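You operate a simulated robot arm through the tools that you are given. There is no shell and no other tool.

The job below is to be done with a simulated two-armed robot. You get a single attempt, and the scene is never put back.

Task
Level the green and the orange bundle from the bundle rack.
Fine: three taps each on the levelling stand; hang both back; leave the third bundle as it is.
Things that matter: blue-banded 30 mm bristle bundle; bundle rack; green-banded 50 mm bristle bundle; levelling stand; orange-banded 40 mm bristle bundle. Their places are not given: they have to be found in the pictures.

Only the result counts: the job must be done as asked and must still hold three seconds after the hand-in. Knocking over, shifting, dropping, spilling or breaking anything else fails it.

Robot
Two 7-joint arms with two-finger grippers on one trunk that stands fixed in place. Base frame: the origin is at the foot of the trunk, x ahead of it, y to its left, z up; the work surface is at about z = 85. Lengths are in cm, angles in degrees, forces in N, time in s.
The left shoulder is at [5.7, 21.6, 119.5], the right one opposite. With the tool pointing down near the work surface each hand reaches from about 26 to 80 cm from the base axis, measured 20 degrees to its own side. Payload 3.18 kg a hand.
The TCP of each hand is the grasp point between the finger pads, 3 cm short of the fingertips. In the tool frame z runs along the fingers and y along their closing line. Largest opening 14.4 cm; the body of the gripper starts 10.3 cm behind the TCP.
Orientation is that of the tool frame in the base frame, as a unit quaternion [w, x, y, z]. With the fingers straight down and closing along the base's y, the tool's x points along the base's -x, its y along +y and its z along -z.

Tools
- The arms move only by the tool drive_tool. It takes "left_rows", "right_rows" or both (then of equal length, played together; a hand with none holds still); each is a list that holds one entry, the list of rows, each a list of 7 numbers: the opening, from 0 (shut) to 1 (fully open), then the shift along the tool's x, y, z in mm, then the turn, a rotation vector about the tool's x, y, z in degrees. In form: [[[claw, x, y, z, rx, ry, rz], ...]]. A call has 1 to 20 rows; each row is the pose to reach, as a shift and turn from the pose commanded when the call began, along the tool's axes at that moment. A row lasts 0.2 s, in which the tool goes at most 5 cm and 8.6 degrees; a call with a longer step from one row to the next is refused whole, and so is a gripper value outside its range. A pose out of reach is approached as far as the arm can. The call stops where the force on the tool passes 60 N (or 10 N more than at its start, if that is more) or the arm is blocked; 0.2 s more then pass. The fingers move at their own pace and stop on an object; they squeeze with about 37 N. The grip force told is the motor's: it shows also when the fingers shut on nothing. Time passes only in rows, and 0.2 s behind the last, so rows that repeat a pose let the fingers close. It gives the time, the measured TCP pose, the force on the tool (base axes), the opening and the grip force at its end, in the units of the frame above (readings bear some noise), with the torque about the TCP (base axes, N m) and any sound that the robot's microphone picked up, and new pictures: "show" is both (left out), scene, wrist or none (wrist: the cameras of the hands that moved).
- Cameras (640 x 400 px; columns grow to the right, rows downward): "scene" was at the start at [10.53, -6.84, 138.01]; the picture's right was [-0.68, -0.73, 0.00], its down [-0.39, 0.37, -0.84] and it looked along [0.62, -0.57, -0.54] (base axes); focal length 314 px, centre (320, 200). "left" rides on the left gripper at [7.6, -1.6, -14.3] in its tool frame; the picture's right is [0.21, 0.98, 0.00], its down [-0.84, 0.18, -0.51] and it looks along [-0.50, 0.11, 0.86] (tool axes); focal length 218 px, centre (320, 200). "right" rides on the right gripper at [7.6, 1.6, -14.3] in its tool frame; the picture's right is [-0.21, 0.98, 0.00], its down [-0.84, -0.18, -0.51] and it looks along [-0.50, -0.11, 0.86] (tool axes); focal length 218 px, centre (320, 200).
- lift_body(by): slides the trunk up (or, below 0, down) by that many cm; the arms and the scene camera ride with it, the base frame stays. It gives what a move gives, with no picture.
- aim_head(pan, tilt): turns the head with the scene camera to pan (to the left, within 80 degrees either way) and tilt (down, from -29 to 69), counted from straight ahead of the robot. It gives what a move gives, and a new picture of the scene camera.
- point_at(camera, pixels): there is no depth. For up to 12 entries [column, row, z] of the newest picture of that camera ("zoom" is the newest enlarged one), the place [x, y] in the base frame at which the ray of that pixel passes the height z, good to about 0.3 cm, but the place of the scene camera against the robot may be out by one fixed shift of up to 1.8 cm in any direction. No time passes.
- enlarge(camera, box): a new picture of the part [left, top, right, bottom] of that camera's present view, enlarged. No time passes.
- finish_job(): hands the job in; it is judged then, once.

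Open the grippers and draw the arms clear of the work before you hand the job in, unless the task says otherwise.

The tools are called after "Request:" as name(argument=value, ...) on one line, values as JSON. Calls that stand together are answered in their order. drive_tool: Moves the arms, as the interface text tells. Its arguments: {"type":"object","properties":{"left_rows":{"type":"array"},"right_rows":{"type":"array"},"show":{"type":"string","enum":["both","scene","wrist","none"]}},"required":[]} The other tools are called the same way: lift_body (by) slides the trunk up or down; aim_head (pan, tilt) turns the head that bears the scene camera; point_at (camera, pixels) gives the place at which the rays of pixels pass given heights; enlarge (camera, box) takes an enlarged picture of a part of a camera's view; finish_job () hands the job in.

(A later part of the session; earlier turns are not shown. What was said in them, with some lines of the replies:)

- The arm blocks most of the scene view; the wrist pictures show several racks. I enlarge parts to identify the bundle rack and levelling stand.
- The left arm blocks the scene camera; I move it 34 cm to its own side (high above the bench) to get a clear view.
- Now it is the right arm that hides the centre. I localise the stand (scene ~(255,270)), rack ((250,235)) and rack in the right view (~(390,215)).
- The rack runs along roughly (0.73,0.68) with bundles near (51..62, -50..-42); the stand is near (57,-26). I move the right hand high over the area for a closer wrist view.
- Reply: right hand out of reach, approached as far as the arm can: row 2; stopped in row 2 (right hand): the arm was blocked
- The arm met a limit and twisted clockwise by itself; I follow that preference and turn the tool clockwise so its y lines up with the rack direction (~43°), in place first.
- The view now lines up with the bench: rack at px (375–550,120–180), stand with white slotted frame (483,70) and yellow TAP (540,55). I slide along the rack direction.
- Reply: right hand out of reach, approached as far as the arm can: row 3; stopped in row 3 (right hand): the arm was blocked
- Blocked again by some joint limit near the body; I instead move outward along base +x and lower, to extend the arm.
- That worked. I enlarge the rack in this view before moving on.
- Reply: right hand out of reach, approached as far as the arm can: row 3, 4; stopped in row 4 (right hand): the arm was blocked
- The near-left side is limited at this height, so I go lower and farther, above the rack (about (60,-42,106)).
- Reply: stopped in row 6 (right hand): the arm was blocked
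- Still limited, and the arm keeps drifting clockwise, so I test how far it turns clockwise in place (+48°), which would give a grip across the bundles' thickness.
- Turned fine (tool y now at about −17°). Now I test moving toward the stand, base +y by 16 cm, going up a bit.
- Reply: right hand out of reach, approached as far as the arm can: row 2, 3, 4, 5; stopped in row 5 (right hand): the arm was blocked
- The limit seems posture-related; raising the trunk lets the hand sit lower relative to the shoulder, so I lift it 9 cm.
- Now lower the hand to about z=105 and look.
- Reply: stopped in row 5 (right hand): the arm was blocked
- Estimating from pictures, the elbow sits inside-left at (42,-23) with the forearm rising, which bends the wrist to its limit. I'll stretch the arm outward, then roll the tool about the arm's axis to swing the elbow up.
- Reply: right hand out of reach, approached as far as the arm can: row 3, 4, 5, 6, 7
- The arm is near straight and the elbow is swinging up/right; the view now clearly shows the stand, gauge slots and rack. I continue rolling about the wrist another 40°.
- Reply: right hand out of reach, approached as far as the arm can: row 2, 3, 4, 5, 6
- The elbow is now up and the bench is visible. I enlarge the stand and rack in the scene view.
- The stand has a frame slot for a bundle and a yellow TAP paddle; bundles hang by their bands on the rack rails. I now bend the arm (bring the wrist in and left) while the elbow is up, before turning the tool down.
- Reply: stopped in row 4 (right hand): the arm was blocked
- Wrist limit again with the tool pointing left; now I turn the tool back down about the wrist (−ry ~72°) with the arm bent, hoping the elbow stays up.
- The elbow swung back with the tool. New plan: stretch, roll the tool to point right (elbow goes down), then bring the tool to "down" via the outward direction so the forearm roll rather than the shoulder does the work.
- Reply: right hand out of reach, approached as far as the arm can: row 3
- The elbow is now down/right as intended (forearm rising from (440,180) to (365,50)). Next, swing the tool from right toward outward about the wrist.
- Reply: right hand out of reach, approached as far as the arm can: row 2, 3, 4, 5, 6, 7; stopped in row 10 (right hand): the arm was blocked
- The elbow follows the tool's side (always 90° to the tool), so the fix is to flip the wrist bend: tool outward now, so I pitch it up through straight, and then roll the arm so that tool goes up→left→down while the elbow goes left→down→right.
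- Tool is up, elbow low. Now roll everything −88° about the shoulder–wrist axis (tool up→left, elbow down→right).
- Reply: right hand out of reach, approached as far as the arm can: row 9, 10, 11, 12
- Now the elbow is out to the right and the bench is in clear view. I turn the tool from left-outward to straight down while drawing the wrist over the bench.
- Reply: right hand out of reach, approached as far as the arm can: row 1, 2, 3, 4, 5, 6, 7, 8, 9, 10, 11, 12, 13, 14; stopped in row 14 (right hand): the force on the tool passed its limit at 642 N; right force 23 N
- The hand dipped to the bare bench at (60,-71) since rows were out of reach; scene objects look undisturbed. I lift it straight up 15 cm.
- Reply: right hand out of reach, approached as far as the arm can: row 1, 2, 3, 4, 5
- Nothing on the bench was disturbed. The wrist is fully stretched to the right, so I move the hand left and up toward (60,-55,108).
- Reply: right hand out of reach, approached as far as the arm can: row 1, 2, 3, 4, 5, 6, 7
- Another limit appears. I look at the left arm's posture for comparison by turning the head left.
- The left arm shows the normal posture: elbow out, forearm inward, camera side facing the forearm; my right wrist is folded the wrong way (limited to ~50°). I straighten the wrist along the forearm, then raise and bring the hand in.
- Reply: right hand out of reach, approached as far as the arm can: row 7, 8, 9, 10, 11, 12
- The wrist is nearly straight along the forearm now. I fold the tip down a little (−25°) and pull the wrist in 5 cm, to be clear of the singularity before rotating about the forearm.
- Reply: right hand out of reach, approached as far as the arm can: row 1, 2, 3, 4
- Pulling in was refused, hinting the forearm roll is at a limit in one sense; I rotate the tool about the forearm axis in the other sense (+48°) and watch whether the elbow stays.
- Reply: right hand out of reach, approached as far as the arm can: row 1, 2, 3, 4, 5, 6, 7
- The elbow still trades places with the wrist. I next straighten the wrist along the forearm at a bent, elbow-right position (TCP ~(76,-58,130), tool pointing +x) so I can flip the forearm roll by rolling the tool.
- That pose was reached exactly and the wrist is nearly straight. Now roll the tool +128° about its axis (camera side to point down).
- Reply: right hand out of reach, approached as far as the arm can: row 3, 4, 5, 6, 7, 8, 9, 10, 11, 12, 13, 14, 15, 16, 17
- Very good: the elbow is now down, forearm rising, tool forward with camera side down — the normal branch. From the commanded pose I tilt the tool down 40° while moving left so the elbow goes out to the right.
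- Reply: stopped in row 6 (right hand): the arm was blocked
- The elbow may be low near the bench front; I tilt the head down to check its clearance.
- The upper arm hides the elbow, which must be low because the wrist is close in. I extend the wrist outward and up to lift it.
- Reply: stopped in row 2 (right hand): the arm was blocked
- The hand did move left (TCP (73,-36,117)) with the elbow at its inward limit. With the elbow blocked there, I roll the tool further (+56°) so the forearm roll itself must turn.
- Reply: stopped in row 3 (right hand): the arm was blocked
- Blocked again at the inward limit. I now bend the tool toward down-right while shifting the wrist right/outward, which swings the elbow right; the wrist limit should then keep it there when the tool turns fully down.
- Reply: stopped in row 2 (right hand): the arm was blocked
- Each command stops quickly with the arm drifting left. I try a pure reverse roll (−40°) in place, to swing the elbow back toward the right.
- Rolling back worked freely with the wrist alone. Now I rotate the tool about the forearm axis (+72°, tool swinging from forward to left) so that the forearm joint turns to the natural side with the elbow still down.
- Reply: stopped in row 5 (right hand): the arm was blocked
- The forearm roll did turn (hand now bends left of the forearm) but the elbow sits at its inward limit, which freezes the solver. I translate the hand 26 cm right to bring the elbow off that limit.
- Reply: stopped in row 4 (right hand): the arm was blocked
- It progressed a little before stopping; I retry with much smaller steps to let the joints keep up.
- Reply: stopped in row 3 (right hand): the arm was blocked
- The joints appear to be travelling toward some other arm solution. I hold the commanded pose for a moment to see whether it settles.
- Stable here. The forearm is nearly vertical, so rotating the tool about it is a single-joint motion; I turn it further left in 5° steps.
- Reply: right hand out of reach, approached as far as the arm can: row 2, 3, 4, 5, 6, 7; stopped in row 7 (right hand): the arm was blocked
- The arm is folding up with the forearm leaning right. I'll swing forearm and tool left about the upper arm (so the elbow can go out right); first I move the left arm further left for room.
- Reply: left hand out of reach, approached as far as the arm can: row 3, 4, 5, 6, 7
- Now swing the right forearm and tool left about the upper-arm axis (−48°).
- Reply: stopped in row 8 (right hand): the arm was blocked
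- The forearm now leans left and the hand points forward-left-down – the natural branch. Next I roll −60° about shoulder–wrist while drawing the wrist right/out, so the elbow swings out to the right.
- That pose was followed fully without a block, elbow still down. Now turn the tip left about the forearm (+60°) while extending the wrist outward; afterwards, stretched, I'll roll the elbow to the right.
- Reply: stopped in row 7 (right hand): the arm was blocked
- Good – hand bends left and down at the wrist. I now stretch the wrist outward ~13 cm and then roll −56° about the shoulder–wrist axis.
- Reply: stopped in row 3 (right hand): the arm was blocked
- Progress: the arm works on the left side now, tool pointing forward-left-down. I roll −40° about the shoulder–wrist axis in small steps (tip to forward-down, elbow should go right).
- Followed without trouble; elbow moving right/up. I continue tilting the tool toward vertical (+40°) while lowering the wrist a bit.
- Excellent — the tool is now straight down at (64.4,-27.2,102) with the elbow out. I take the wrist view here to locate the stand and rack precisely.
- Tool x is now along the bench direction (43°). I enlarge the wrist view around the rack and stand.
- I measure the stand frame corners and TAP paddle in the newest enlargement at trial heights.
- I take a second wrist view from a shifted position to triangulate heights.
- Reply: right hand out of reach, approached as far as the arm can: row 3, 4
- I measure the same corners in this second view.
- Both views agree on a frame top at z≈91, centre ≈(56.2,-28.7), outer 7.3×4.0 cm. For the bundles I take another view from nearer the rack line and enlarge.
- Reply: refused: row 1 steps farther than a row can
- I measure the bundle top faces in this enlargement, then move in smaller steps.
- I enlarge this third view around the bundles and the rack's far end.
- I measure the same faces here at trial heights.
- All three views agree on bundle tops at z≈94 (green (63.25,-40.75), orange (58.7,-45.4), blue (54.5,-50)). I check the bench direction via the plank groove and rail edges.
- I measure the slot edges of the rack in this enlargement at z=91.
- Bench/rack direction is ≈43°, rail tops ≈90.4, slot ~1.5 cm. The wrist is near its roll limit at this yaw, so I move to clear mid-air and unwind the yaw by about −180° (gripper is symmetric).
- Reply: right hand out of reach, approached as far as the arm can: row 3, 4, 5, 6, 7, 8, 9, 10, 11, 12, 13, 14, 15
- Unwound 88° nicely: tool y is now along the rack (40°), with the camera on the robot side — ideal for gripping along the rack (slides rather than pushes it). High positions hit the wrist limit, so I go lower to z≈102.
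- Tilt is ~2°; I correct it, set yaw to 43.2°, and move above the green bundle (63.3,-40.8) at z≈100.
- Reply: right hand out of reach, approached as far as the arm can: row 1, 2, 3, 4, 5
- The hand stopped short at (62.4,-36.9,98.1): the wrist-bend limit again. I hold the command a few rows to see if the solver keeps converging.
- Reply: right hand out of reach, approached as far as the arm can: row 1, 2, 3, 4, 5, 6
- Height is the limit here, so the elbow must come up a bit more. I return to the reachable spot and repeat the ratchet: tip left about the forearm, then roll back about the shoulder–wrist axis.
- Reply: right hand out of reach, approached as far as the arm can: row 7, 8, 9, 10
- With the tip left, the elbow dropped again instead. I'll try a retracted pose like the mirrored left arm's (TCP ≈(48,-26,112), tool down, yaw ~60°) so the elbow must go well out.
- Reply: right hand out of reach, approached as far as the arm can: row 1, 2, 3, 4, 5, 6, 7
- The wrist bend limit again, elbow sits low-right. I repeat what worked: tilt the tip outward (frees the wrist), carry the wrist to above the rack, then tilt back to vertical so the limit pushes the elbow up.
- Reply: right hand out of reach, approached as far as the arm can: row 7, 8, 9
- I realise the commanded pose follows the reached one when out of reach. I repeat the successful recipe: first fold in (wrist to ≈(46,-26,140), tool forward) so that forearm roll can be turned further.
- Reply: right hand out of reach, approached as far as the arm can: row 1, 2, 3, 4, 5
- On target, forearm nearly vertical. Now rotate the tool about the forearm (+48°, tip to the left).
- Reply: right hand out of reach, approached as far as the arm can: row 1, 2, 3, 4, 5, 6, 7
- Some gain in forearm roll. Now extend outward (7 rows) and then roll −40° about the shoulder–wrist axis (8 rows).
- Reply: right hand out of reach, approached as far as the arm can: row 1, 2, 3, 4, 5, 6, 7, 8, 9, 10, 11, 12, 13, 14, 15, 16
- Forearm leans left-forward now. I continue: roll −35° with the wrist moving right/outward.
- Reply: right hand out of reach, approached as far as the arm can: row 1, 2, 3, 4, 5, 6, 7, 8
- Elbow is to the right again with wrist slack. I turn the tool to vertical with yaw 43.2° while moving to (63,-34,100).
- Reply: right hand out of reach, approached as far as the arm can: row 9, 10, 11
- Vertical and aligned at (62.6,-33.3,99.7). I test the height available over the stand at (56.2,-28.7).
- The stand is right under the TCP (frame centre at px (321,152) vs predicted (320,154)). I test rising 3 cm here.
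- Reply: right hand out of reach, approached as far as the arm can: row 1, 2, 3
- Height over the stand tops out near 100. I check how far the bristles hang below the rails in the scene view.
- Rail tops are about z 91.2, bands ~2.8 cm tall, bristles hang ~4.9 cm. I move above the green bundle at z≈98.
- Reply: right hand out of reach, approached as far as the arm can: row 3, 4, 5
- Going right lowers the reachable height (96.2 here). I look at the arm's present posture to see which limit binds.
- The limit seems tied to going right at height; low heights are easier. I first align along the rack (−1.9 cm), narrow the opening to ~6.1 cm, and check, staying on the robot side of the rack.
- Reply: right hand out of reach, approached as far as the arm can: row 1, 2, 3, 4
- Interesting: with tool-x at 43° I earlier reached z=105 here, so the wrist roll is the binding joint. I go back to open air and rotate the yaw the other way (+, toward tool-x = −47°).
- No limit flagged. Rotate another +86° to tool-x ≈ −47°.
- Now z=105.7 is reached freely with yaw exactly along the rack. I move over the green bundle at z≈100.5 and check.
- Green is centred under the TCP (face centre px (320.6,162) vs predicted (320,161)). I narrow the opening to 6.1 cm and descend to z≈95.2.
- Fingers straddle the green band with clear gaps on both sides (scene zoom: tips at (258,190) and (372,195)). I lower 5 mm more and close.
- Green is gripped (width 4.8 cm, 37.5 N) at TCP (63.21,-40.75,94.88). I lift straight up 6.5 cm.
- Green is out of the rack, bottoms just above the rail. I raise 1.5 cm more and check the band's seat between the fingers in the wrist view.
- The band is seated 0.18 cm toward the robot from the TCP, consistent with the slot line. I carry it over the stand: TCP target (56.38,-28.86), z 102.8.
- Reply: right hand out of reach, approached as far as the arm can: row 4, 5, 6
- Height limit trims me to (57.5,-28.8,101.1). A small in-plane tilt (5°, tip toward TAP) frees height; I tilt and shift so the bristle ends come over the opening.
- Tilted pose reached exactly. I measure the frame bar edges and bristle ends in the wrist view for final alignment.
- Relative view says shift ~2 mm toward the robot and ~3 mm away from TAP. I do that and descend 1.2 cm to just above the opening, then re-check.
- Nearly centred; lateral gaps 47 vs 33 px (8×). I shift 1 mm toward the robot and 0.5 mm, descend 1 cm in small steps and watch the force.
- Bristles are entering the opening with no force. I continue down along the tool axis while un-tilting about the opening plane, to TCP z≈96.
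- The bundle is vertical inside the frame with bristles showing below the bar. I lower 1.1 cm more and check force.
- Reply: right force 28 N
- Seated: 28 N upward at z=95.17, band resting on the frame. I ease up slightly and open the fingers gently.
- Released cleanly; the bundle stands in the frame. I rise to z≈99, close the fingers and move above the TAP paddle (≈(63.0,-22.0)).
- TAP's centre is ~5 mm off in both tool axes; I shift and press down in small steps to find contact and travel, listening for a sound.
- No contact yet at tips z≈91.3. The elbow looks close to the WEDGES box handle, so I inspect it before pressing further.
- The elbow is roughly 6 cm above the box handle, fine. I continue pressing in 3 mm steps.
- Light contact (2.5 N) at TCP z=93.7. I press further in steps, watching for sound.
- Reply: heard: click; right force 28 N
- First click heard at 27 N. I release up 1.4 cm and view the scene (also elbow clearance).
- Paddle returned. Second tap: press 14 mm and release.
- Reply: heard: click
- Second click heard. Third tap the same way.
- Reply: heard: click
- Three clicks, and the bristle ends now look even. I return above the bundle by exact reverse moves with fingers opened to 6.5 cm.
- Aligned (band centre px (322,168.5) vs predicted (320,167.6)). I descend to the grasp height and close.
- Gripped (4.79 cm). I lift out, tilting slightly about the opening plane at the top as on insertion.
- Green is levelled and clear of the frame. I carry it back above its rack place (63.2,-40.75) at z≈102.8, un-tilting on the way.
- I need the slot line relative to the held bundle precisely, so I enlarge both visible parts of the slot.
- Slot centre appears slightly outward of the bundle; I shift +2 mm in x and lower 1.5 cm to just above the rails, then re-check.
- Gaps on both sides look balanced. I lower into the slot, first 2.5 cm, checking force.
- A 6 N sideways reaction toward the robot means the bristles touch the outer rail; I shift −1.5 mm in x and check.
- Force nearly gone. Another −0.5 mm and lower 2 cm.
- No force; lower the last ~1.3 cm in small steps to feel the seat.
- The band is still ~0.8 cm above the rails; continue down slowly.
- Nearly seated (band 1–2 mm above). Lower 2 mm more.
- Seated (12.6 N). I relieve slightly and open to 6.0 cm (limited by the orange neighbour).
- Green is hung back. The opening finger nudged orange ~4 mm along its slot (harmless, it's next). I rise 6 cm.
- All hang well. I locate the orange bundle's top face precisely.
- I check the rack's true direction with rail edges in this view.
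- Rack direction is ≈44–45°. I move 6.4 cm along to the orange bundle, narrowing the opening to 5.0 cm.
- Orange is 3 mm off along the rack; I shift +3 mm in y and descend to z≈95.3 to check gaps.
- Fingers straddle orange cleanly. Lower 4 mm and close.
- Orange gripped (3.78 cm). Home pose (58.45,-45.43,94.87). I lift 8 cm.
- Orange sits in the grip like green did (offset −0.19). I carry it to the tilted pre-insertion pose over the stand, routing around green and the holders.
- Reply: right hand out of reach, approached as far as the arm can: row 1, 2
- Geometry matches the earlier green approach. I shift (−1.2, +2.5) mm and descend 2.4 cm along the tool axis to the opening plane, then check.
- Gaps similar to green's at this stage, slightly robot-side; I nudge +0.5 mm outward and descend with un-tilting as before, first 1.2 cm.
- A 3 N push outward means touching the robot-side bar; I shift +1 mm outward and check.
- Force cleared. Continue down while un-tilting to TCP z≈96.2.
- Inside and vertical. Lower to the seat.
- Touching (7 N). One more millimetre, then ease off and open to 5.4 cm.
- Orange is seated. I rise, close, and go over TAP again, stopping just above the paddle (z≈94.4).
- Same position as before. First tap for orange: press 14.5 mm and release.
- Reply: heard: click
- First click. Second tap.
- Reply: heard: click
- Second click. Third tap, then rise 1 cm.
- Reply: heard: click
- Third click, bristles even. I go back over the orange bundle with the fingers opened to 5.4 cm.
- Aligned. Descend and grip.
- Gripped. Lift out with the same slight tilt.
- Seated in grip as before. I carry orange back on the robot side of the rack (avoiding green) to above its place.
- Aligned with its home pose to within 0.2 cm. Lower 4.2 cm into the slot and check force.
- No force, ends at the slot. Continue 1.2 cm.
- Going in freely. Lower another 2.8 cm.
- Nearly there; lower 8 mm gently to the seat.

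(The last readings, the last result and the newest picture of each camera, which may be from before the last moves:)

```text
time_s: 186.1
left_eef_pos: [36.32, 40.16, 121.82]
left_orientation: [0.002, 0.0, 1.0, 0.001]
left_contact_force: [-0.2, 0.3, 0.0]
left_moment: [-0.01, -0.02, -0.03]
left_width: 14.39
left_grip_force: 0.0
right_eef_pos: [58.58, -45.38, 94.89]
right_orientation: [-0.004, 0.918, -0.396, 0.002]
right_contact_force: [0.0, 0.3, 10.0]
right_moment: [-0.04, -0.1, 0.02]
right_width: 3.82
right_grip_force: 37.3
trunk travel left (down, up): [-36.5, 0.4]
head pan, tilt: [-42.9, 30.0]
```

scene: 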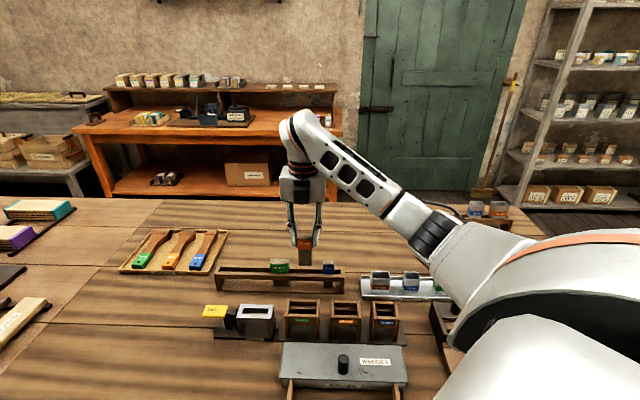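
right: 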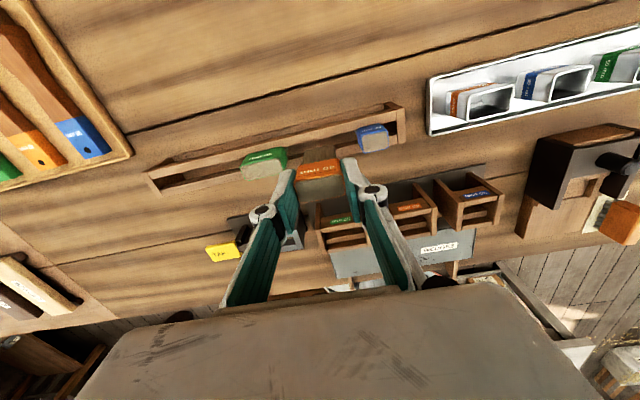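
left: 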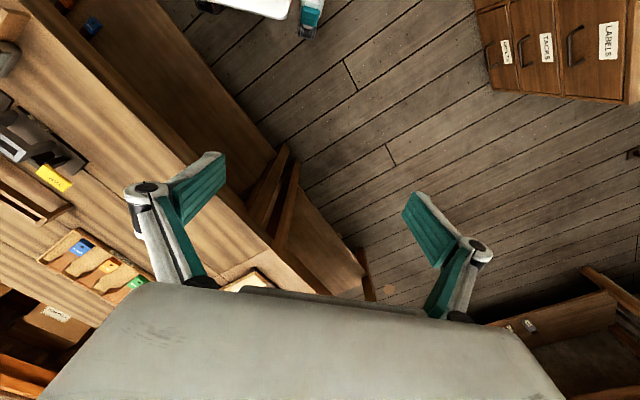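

Seated (10 N). Ease up 1 mm and open to 5.0 cm.

Request:
drive_tool(right_rows=[[[0.18, 0, 0, -1.2, 0, 0, 0], [0.29, 0, 0, -1.2, 0, 0, 0], [0.32, 0, 0, -1.2, 0, 0, 0], [0.345, 0, 0, -1.2, 0, 0, 0], [0.345, 0, 0, -1.2, 0, 0, 0]]], show="wrist")

Request:
enlarge(camera="scene", box=[230, 210, 350, 295])

```text
time_s: 187.3
left_eef_pos: [36.27, 39.97, 121.8]
left_orientation: [0.0, -0.001, 1.0, 0.001]
left_contact_force: [0.5, -0.2, -1.0]
left_moment: [-0.01, 0.02, -0.02]
left_width: 14.42
left_grip_force: 0.1
right_eef_pos: [58.66, -45.33, 94.9]
right_orientation: [-0.003, 0.918, -0.396, 0.0]
right_contact_force: [0.2, 0.7, -0.7]
right_moment: [0.0, 0.02, -0.02]
right_width: 4.95
right_grip_force: 0.1
trunk travel left (down, up): [-36.5, 0.4]
head pan, tilt: [-42.9, 30.0]
```

right: 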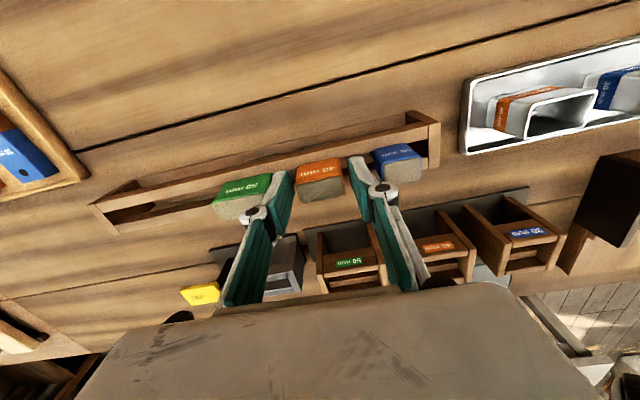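

```text
4.71 times, centred on (290, 252) of scene
```

zoom: 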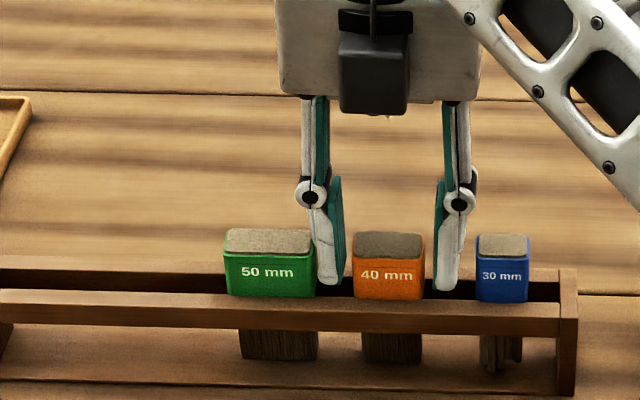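

Both levelled bundles hang in the rack, blue untouched. I rise straight up 7 cm and then move outward over bare bench.

Request:
drive_tool(right_rows=[[[0.345, 0, 0, -12, 0, 0, 0], [0.345, 0, 0, -30, 0, 0, 0], [0.345, 0, 0, -52, 0, 0, 0], [0.345, 0, 0, -75, 0, 0, 0], [0.345, 25, 0, -80, 0, 0, 0], [0.345, 60, 0, -85, 0, 0, 0], [0.6, 95, 0, -90, 0, 0, 0], [1, 120, 0, -95, 0, 0, 0], [1, 120, 0, -95, 0, 0, 0], [1, 120, 0, -95, 0, 0, 0]]])

Request:
enlarge(camera="scene", box=[190, 220, 360, 345])

```text
time_s: 189.5
left_eef_pos: [36.37, 39.93, 121.72]
left_orientation: [0.0, -0.001, 1.0, 0.001]
left_contact_force: [0.8, 0.5, 0.1]
left_moment: [0.03, 0.03, -0.01]
left_width: 14.39
left_grip_force: 0.1
right_eef_pos: [66.8, -54.08, 104.42]
right_orientation: [-0.003, 0.919, -0.395, 0.001]
right_contact_force: [0.1, 0.1, 0.1]
right_moment: [-0.01, 0.01, 0.02]
right_width: 14.38
right_grip_force: 0.0
trunk travel left (down, up): [-36.5, 0.4]
head pan, tilt: [-42.9, 30.0]
```

scene: 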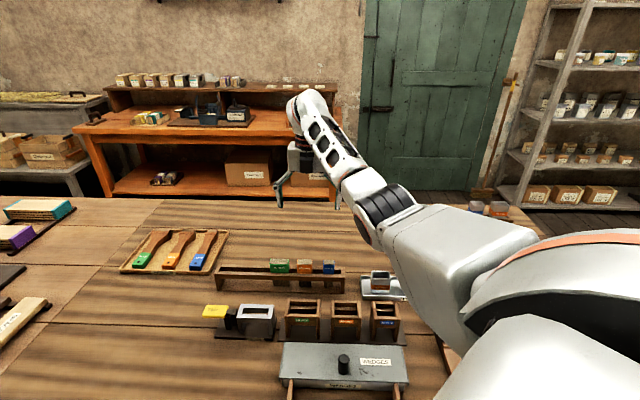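
right: 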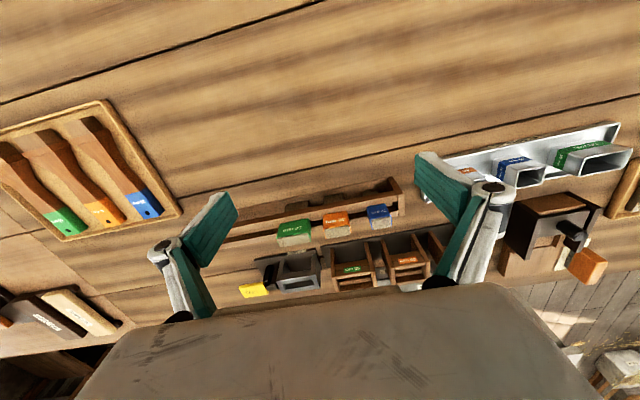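

```text
3.20 times, centred on (275, 282) of scene
```

zoom: 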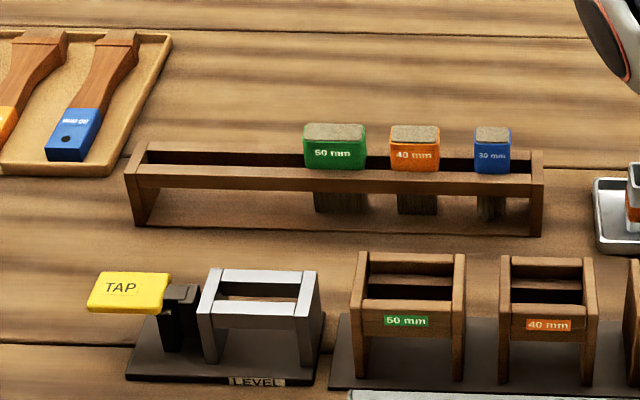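

Green and orange hang levelled in the rack, blue is unchanged, and the stand is empty with its paddle up. Both grippers are open and clear of the work. I hand in.

Request:
finish_job()

```text
The job is handed in.
```

The green and orange bundles are levelled and hanging back in the rack, and I have handed the job in; no verdict was returned.

- **Taps:** each bundle got three taps on the levelling stand, with a click heard for each one. Afterwards their bristle ends looked even.
- **Third bundle:** the blue one was not touched.
- **Positions:** green and orange went back at about the places they came from. While I opened the gripper to release green, a finger pushed orange about 4 mm along the rack. I levelled orange after that and hung it back at the nudged spot.
- **Bench contact:** early on, while the right arm was changing posture, its hand struck the bare bench hard: the force limit tripped at 642 N. The pictures afterwards showed nothing knocked over or shifted.
- **At hand-in:** both grippers were open and the arms were clear of the work.
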